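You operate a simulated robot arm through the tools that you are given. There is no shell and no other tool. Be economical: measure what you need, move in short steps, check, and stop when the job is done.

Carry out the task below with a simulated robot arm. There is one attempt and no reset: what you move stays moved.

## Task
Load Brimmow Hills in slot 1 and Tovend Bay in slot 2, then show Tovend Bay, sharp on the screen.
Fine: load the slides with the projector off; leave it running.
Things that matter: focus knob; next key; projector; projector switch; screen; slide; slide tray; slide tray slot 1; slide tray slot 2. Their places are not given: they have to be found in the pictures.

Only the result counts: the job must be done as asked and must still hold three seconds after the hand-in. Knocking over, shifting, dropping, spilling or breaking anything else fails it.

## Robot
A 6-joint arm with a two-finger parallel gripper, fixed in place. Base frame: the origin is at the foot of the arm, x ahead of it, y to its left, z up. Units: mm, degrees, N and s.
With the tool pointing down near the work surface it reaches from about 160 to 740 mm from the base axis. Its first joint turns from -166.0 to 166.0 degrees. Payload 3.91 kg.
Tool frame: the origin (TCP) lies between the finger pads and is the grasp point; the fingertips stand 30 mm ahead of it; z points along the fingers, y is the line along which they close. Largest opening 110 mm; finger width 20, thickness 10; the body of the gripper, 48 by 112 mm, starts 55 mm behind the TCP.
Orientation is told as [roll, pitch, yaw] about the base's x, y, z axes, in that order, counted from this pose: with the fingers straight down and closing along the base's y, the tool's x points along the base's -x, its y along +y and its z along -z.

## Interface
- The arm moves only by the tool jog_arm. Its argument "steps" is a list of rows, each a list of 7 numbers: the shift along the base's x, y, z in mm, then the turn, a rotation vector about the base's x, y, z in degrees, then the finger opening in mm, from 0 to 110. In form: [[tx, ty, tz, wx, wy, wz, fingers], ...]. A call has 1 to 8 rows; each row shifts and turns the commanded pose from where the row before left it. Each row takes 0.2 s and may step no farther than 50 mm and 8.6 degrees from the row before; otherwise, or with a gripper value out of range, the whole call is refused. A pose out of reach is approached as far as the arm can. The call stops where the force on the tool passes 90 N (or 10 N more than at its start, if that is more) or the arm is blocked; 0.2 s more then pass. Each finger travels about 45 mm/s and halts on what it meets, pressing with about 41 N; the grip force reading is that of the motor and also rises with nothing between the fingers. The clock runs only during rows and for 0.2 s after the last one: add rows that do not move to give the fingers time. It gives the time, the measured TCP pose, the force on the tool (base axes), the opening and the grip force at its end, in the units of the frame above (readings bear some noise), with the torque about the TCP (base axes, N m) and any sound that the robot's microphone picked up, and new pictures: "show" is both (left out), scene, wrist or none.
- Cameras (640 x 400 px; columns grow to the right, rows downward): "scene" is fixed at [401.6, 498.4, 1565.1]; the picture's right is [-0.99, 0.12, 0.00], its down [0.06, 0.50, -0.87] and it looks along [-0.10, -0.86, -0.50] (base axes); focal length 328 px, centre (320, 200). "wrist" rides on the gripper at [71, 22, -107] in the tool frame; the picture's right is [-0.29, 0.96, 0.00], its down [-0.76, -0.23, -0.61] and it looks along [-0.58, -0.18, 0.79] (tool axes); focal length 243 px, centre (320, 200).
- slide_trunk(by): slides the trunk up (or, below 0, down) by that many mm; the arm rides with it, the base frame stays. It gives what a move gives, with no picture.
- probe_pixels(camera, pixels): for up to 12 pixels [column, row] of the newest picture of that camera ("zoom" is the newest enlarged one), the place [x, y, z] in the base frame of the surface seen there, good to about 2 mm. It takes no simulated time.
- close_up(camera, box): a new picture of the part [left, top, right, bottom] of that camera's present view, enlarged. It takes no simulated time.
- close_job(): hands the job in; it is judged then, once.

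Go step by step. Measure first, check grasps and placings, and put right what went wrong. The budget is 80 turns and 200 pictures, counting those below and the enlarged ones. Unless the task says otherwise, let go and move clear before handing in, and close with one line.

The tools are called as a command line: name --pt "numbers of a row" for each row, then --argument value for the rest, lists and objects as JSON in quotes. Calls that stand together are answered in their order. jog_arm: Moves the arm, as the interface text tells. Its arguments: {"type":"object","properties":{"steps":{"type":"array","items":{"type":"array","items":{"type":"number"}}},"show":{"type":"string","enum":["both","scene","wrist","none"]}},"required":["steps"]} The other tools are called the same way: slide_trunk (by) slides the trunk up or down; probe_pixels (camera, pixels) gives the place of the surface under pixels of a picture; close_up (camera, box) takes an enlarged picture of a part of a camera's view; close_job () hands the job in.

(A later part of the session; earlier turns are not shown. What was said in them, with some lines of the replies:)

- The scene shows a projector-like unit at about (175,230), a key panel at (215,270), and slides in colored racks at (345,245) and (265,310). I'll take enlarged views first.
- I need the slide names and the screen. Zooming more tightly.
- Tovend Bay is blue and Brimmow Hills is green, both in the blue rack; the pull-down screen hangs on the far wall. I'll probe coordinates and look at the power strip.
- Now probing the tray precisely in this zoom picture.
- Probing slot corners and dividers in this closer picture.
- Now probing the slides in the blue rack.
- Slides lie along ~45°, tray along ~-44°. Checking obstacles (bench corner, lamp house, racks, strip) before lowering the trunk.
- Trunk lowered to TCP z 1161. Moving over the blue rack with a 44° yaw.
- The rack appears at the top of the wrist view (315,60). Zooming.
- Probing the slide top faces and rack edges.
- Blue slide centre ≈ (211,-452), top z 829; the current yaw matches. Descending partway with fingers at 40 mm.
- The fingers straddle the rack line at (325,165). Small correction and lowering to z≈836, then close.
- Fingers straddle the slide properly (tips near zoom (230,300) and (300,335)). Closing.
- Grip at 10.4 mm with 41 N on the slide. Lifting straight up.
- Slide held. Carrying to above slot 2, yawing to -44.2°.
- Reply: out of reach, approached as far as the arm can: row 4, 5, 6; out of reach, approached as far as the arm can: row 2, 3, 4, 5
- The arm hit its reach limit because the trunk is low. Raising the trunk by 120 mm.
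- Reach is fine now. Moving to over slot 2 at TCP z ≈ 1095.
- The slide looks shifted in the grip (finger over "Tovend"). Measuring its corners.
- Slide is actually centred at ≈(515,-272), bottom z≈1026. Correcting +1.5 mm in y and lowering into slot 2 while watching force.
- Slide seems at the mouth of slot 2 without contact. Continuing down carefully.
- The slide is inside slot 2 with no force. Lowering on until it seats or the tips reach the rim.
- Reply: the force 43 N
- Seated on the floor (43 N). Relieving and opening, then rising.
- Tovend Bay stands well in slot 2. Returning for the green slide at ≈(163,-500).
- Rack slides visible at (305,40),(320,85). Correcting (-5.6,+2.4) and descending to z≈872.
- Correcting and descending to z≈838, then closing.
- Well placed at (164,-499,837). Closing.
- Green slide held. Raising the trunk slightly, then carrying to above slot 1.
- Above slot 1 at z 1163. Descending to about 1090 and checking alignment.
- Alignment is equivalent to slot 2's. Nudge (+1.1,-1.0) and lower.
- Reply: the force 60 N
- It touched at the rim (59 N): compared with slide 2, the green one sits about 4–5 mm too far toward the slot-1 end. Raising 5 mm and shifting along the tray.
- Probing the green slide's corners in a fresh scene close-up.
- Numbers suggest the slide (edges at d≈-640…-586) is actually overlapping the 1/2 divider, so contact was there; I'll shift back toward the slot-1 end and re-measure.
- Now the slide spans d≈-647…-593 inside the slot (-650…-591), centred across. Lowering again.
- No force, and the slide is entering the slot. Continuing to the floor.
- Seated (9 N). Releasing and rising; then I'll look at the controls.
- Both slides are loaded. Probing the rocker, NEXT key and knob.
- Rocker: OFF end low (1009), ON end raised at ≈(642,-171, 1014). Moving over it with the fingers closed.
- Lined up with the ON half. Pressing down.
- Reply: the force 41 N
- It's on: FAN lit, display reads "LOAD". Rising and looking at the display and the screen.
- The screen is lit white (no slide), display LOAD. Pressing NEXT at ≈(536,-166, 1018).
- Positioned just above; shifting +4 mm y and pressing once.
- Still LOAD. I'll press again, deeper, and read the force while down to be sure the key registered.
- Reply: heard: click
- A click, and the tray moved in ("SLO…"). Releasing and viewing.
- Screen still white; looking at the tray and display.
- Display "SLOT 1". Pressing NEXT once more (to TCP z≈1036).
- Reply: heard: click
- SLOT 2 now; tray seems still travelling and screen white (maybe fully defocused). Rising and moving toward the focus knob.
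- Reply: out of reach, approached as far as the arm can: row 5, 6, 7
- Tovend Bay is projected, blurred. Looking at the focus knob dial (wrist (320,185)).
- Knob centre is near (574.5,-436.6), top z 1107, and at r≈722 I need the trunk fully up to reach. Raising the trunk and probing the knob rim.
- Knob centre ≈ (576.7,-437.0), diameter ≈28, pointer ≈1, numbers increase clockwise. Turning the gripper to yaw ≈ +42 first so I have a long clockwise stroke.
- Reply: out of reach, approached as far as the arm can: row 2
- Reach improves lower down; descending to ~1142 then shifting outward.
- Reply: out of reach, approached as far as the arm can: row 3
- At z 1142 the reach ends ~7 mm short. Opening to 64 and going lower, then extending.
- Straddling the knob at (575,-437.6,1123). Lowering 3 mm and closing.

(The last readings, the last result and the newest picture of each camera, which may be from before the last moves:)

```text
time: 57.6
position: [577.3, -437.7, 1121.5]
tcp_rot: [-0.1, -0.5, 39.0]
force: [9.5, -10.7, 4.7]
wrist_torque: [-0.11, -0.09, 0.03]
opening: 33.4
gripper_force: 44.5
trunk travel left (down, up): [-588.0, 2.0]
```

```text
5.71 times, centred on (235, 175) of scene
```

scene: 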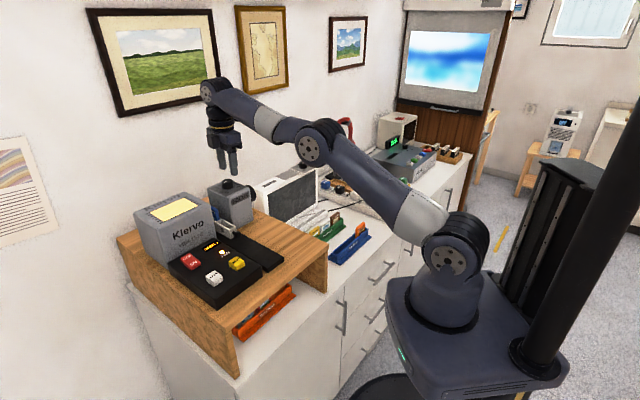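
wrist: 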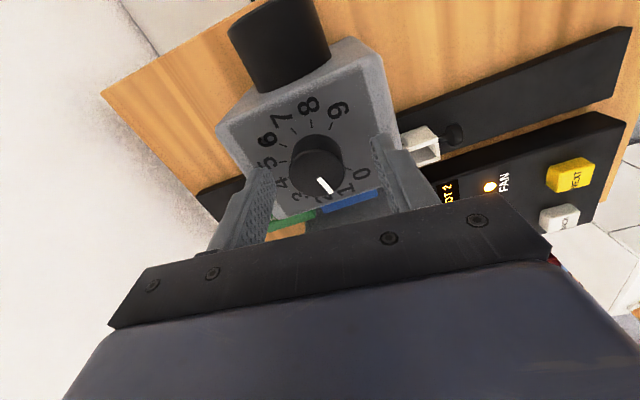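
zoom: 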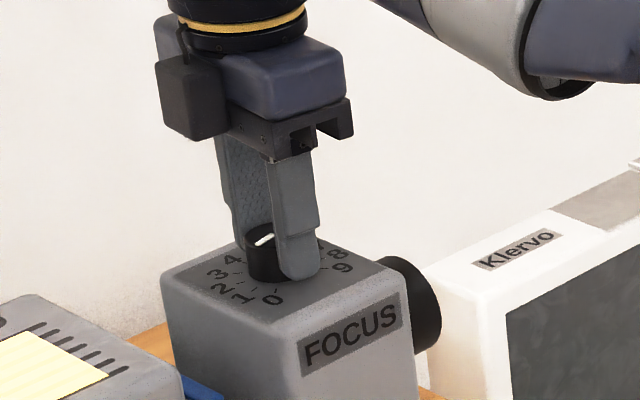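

Knob gripped (33.4 mm). Turning clockwise 25° and watching the screen.

jog_arm --pt "0.7 -0.7 0 0 0 -8.3 20" --pt "0 0 0 0 0 -8.3 20" --pt "0 0 0 0 0 -8.3 20" --pt "0 0 0 0 0 0 20" --show "none"

close_up --camera "scene" --box '[390, 0, 520, 110]'

close_up --camera "scene" --box '[200, 140, 270, 210]'

```text
time: 58.6
position: [577.8, -438.9, 1119.7]
tcp_rot: [-0.1, -0.4, 14.1]
force: [10.1, -10.2, 11.5]
wrist_torque: [-0.14, 0.75, -0.01]
opening: 33.7
gripper_force: 44.3
trunk travel left (down, up): [-588.0, 2.0]
```

```text
3.64 times, centred on (455, 55) of scene
```

zoom: 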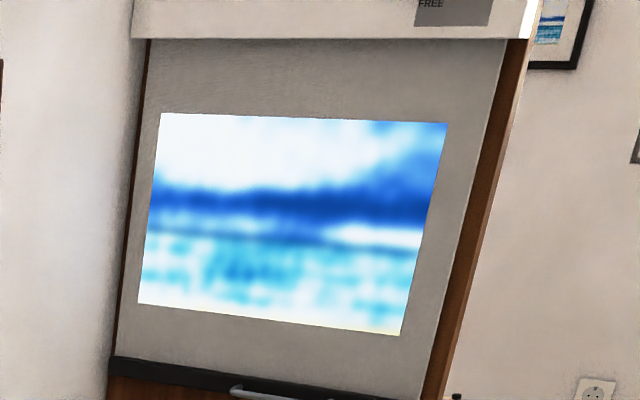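

```text
5.71 times, centred on (235, 175) of scene
```

zoom: 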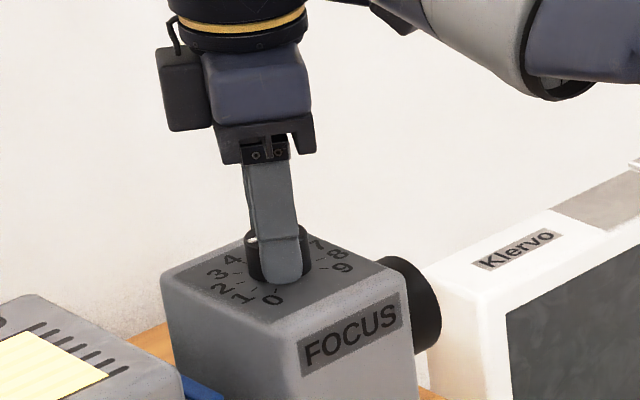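

Sharper already — right direction. Turning another 17°.

jog_arm --pt "0 0 0 0 0 -8.3 20" --pt "0 0 0 0 0 -8.3 20" --pt "0 0 0 0 0 0 20" --show "none"

close_up --camera "scene" --box '[390, 0, 520, 110]'

```text
time: 59.4
position: [577.6, -438.0, 1120.4]
tcp_rot: [0.0, -0.6, -2.7]
force: [8.6, -8.4, 10.0]
wrist_torque: [0.03, -0.65, 0.0]
opening: 33.7
gripper_force: 44.7
trunk travel left (down, up): [-588.0, 2.0]
```

```text
3.64 times, centred on (455, 55) of scene
```

zoom: 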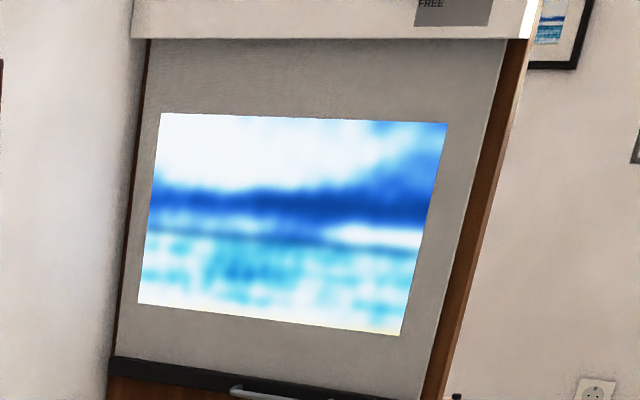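

Hardly any change; checking whether the knob turned.

close_up --camera "wrist" --box '[220, 80, 420, 240]'

close_up --camera "scene" --box '[215, 165, 255, 205]'

```text
2.50 times, centred on (320, 160) of wrist
```

zoom: 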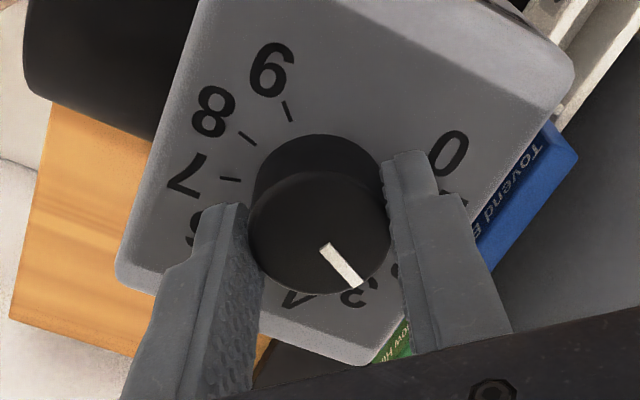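

```text
10.00 times, centred on (235, 185) of scene
```

zoom: 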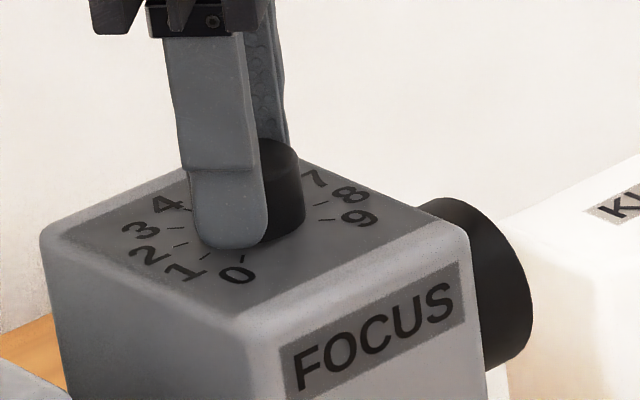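

Equal blur at both positions suggests the sharp point was passed in between. Turning back 8.3°.

jog_arm --pt "0 0 0 0 0 4.2 20" --pt "0 0 0 0 0 4.1 20" --pt "0 0 0 0 0 0 20" --show "none"

close_up --camera "scene" --box '[390, 0, 520, 110]'

close_up --camera "wrist" --box '[220, 80, 420, 240]'

```text
time: 60.2
position: [578.1, -438.0, 1119.9]
tcp_rot: [-0.1, -0.6, 5.8]
force: [9.8, -12.2, 11.7]
wrist_torque: [0.15, -0.82, 0.02]
opening: 33.4
gripper_force: 45.1
trunk travel left (down, up): [-588.0, 2.0]
```

```text
3.64 times, centred on (455, 55) of scene
```

zoom: 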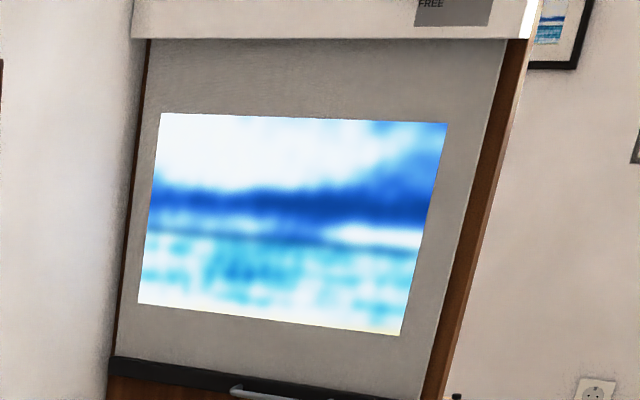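

```text
2.50 times, centred on (320, 160) of wrist
```

zoom: 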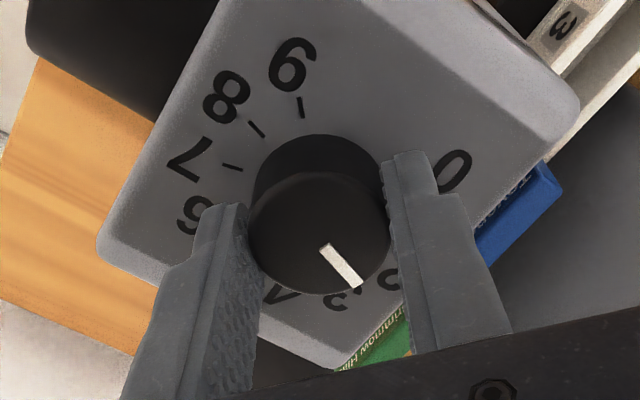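

The knob does turn with the gripper, so the screen blur likely shows in discrete levels. Continuing clockwise.

jog_arm --pt "0 0 0 0 0 -8.3 20" --pt "0 0 0 0 0 -8.3 20" --pt "0 0 0 0 0 -4 20" --pt "0 0 0 0 0 0 20" --show "none"

close_up --camera "scene" --box '[390, 0, 520, 110]'

```text
time: 61.2
position: [578.0, -436.5, 1119.4]
tcp_rot: [0.0, -0.5, -14.9]
force: [7.9, -11.2, 9.4]
wrist_torque: [0.06, -0.1, -0.02]
opening: 33.5
gripper_force: 45.2
trunk travel left (down, up): [-588.0, 2.0]
```

```text
3.64 times, centred on (455, 55) of scene
```

zoom: 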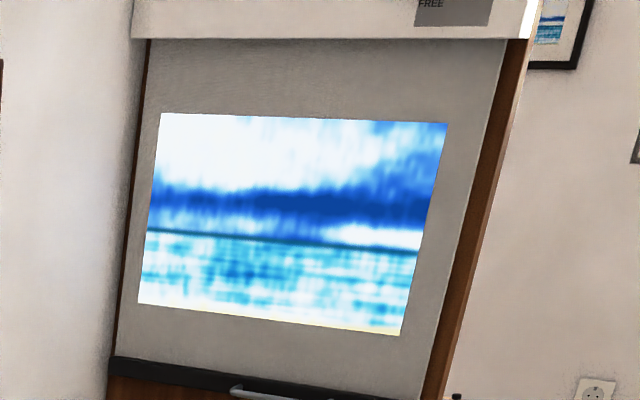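

A sharper level, as expected. Continuing clockwise 12°.

jog_arm --pt "0 0 0 0 0 -6 20" --pt "0 0 0 0 0 -6 20" --pt "0 0 0 0 0 0 20" --show "none"

close_up --camera "scene" --box '[390, 0, 520, 110]'

```text
time: 62.0
position: [578.5, -437.4, 1120.0]
tcp_rot: [0.0, -0.3, -26.9]
force: [4.2, -10.7, 4.5]
wrist_torque: [-1.11, -0.68, 0.01]
opening: 33.4
gripper_force: 45.1
trunk travel left (down, up): [-588.0, 2.0]
```

```text
3.64 times, centred on (455, 55) of scene
```

zoom: 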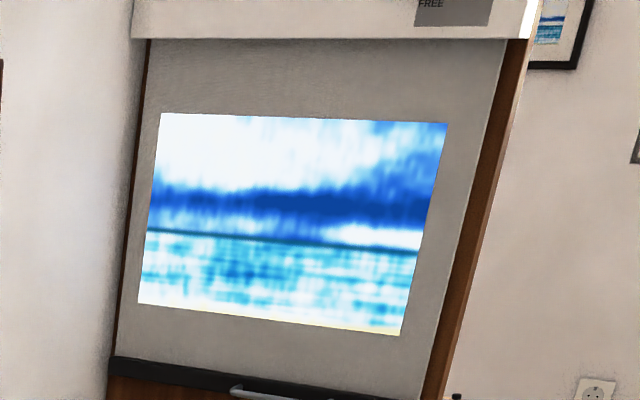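

Same level; another 10°.

jog_arm --pt "0 0 0 0 0 -5 20" --pt "0 0 0 0 0 -5 20" --pt "0 0 0 0 0 0 20" --show "none"

close_up --camera "scene" --box '[390, 0, 520, 110]'

```text
time: 62.8
position: [577.8, -438.3, 1120.1]
tcp_rot: [-0.1, -0.5, -36.9]
force: [8.9, -11.1, 10.6]
wrist_torque: [-0.2, 0.52, 0.03]
opening: 33.7
gripper_force: 45.2
trunk travel left (down, up): [-588.0, 2.0]
```

```text
3.64 times, centred on (455, 55) of scene
```

zoom: 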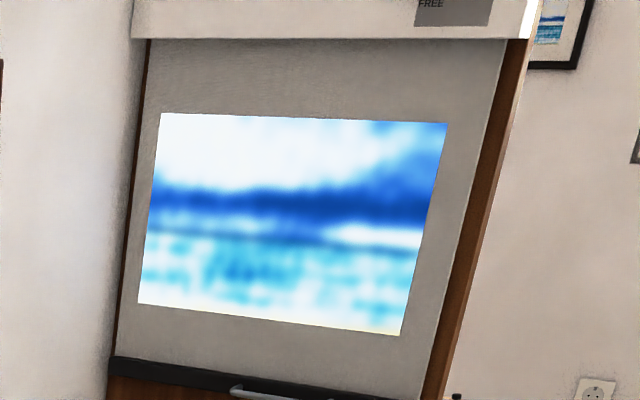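

Past the optimum (blurrier at -36.9). The sharp point is midway, ≈ -20.9; turning back 16°.

jog_arm --pt "0 0 0 0 0 8 20" --pt "0 0 0 0 0 8 20" --pt "0 0 0 0 0 0 20" --show "none"

close_up --camera "scene" --box '[390, 0, 520, 110]'

```text
time: 63.6
position: [577.8, -437.0, 1120.0]
tcp_rot: [0.0, -0.6, -20.7]
force: [8.1, -12.2, 14.8]
wrist_torque: [-0.31, 0.48, 0.0]
opening: 33.4
gripper_force: 45.0
trunk travel left (down, up): [-588.0, 2.0]
```

```text
3.64 times, centred on (455, 55) of scene
```

zoom: 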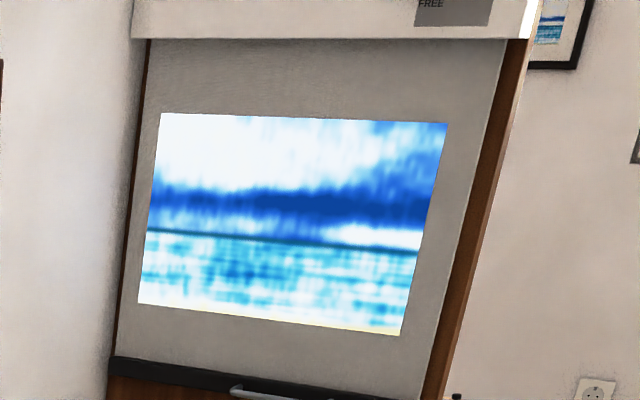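

Still slightly soft. Scanning in 3° steps around here.

jog_arm --pt "0 0 0 0 0 3 20" --pt "0 0 0 0 0 0 20" --show "none"

close_up --camera "scene" --box '[400, 20, 500, 100]'

jog_arm --pt "0 0 0 0 0 -6 20" --pt "0 0 0 0 0 0 20" --show "none"

close_up --camera "scene" --box '[400, 20, 500, 100]'

```text
time: 64.2
position: [577.6, -438.3, 1119.7]
tcp_rot: [0.0, -0.6, -17.8]
force: [11.1, -14.9, 18.0]
wrist_torque: [0.03, 0.12, 0.02]
opening: 33.6
gripper_force: 44.8
trunk travel left (down, up): [-588.0, 2.0]
```

```text
5.00 times, centred on (450, 60) of scene
```

zoom: 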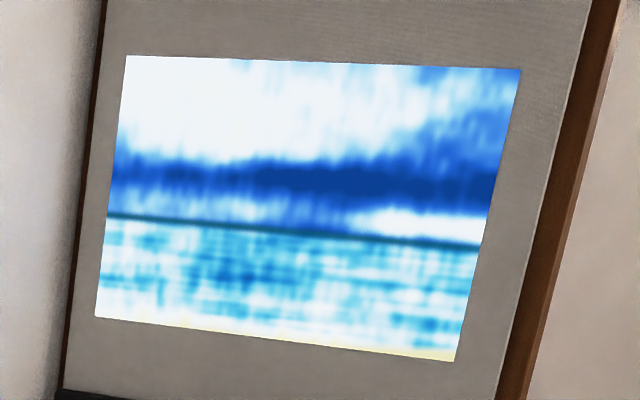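

```text
time: 64.8
position: [577.6, -438.4, 1119.3]
tcp_rot: [0.0, -0.5, -23.9]
force: [12.2, -13.2, 21.9]
wrist_torque: [-0.42, 0.0, -0.01]
opening: 33.7
gripper_force: 44.9
trunk travel left (down, up): [-588.0, 2.0]
```

```text
5.00 times, centred on (450, 60) of scene
```

zoom: 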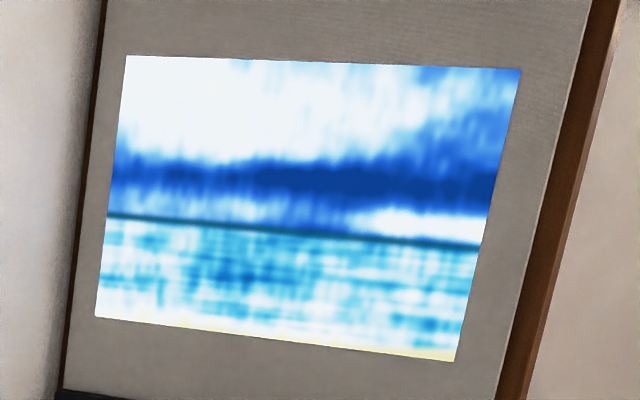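

Checking finer positions for a sharper level.

jog_arm --pt "0 0 0 0 0 1.6 20" --pt "0 0 0 0 0 0 20" --show "none"

close_up --camera "scene" --box '[430, 40, 480, 80]'

jog_arm --pt "0 0 0 0 0 3 20" --pt "0 0 0 0 0 0 20" --show "none"

close_up --camera "scene" --box '[430, 40, 480, 80]'

close_up --camera "wrist" --box '[220, 80, 420, 240]'

```text
time: 65.4
position: [577.6, -438.7, 1120.1]
tcp_rot: [0.0, -0.6, -22.2]
force: [11.7, -11.2, 20.0]
wrist_torque: [-0.93, -0.77, 0.0]
opening: 33.7
gripper_force: 45.1
trunk travel left (down, up): [-588.0, 2.0]
```

```text
10.00 times, centred on (455, 60) of scene
```

zoom: 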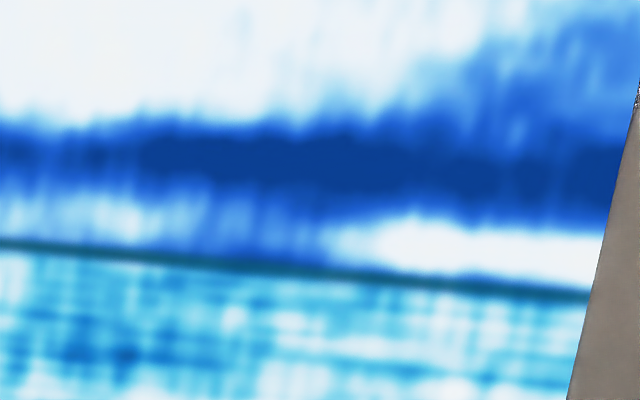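

```text
time: 66.0
position: [577.9, -437.4, 1119.7]
tcp_rot: [0.1, -0.5, -19.2]
force: [10.2, -11.7, 15.9]
wrist_torque: [-0.85, -0.85, 0.0]
opening: 33.6
gripper_force: 44.9
trunk travel left (down, up): [-588.0, 2.0]
```

```text
10.00 times, centred on (455, 60) of scene
```

zoom: 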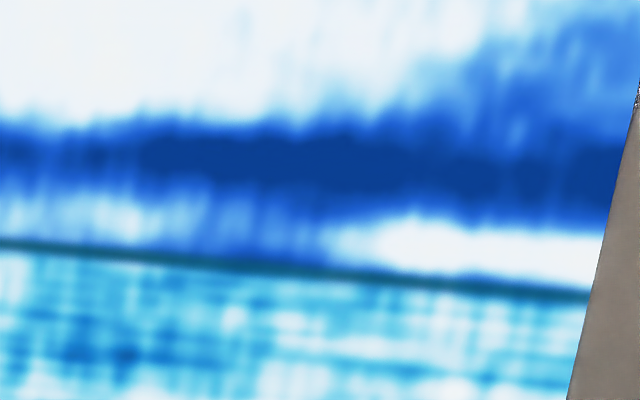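

```text
2.50 times, centred on (320, 160) of wrist
```

zoom: 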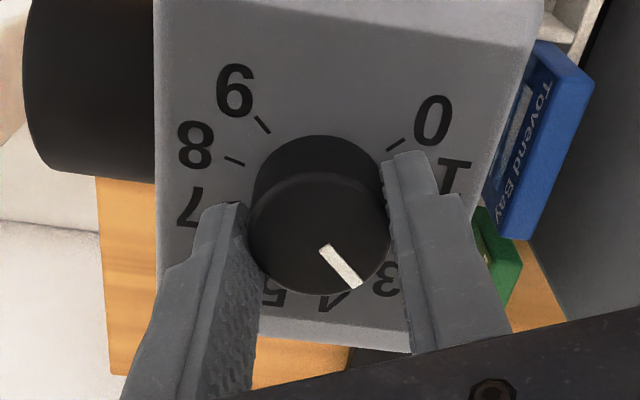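

The level is constant from -15 to -27, so it is the sharpest one shown. I'll pin its edges to centre the knob: testing -31 and -9.

jog_arm --pt "0 0 0 0 0 -6 20" --pt "0 0 0 0 0 -5 20" --pt "0 0 0 0 0 0 20" --show "none"

close_up --camera "scene" --box '[430, 40, 480, 80]'

jog_arm --pt "0 0 0 0 0 -3 20" --pt "0 0 0 0 0 0 20" --show "none"

close_up --camera "scene" --box '[430, 40, 480, 80]'

jog_arm --pt "0 0 0 0 0 8 20" --pt "0 0 0 0 0 8 20" --pt "0 0 0 0 0 7 20" --pt "0 0 0 0 0 0 20" --show "none"

close_up --camera "scene" --box '[430, 40, 480, 80]'

```text
time: 66.8
position: [577.5, -437.3, 1119.1]
tcp_rot: [-0.1, -0.4, -30.3]
force: [10.5, -11.9, 18.4]
wrist_torque: [-0.45, 0.04, 0.01]
opening: 33.6
gripper_force: 44.7
trunk travel left (down, up): [-588.0, 2.0]
```

```text
10.00 times, centred on (455, 60) of scene
```

zoom: 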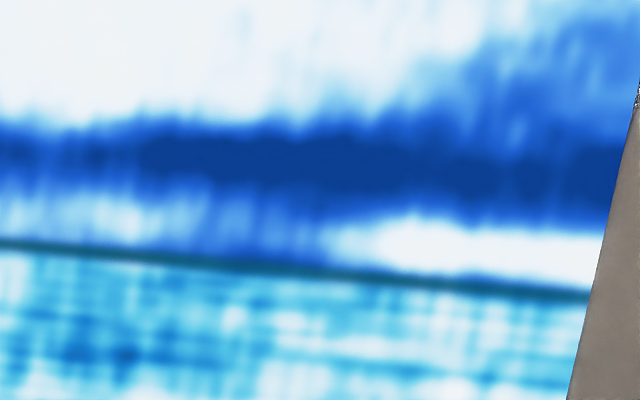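

```text
time: 67.4
position: [577.7, -438.7, 1120.9]
tcp_rot: [0.0, -0.5, -33.3]
force: [9.6, -11.8, 22.5]
wrist_torque: [-0.14, 0.74, 0.01]
opening: 33.5
gripper_force: 45.3
trunk travel left (down, up): [-588.0, 2.0]
```

```text
10.00 times, centred on (455, 60) of scene
```

zoom: 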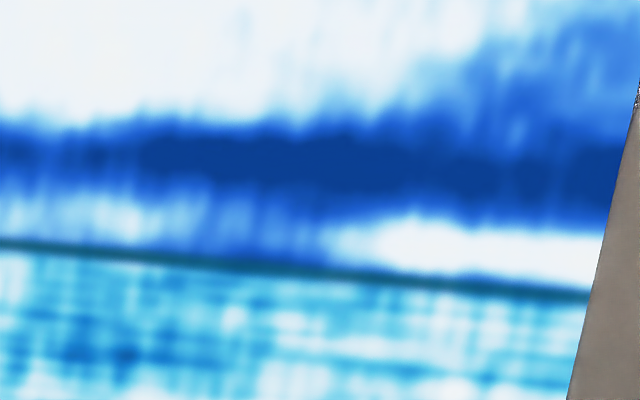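

```text
time: 68.4
position: [577.2, -438.0, 1120.2]
tcp_rot: [0.0, -0.6, -10.2]
force: [7.2, -11.1, 17.6]
wrist_torque: [0.15, -0.11, 0.02]
opening: 33.5
gripper_force: 45.1
trunk travel left (down, up): [-588.0, 2.0]
```

```text
10.00 times, centred on (455, 60) of scene
```

zoom: 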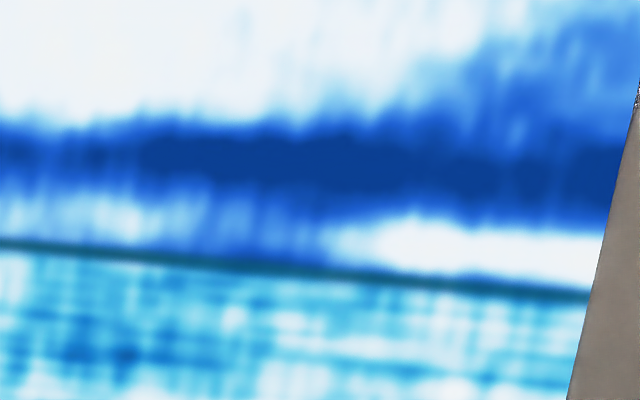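

Edges: ≈ -35 and ≈ -6.5, so centre ≈ -20.8. Going there and releasing.

jog_arm --pt "0 0 0 0 0 -5.3 20" --pt "0 0 0 0 0 -5.3 20" --pt "0 0 0 0 0 0 20" --pt "0 0 0 0 0 0 44" --pt "0 0 0 0 0 0 60" --pt "0 0 0 0 0 0 60" --pt "0 0 15 0 0 0 60" --pt "-8 6 25 0 0 0 60" --show "none"

jog_arm --pt "-20 15 40 0 0 0 60" --pt "-35 20 20 0 0 0 60" --pt "-40 25 0 0 0 0 60" --pt "-40 30 0 0 0 0 60" --pt "0 0 0 0 0 0 60"

close_up --camera "scene" --box '[390, 0, 520, 110]'

close_up --camera "scene" --box '[175, 160, 305, 290]'

```text
time: 70.2
position: [566.3, -428.4, 1160.6]
tcp_rot: [-0.1, -0.3, -20.7]
force: [0.4, -0.4, -0.5]
wrist_torque: [0.0, 0.02, 0.01]
opening: 60.1
gripper_force: 0.0
out of reach, approached as far as the arm can: row 7
trunk travel left (down, up): [-588.0, 2.0]
```

```text
time: 71.4
position: [428.7, -339.6, 1218.4]
tcp_rot: [0.0, -0.5, -20.8]
force: [0.2, -0.9, 0.3]
wrist_torque: [-0.02, -0.02, -0.01]
opening: 59.9
gripper_force: 0.1
trunk travel left (down, up): [-588.0, 2.0]
```

scene: 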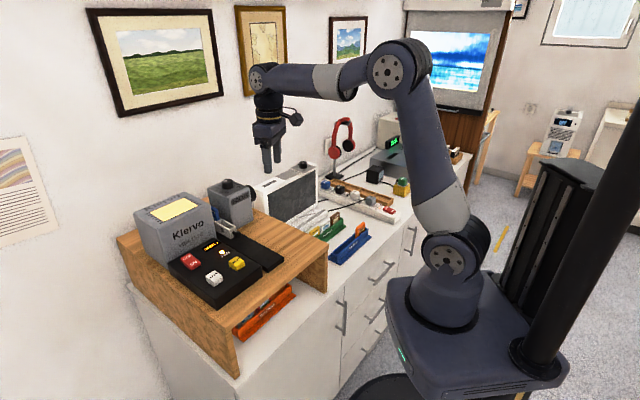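
wrist: 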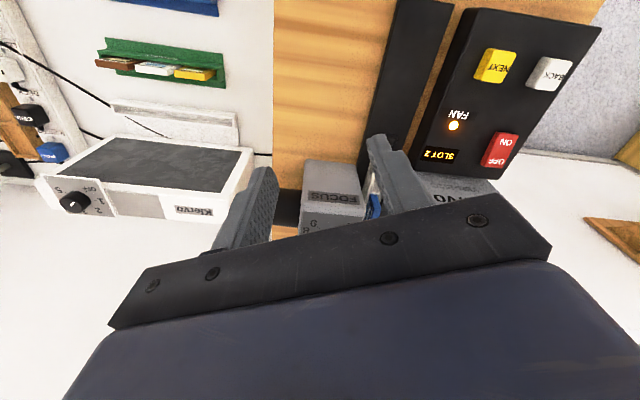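

```text
3.64 times, centred on (455, 55) of scene
```

zoom: 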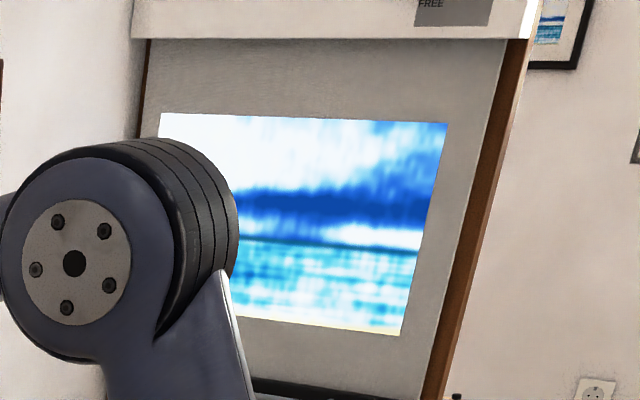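

```text
3.08 times, centred on (240, 225) of scene
```

zoom: 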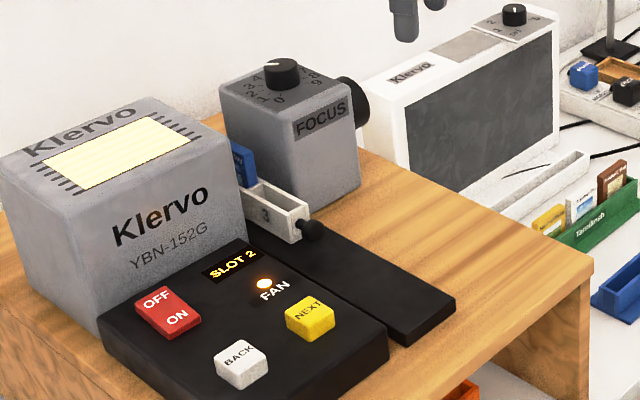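

SLOT 2 is displayed, the fan light is on, both slides are loaded and Tovend Bay is on the screen at the sharpest level; the hand is clear. Handing in.

close_job

```text
The job is handed in.
```

I loaded Brimmow Hills in slot 1 and Tovend Bay in slot 2 with the projector off. The projector is now running on slot 2, showing Tovend Bay at the sharpest focus the screen reached as I turned the knob, and the job is handed in.
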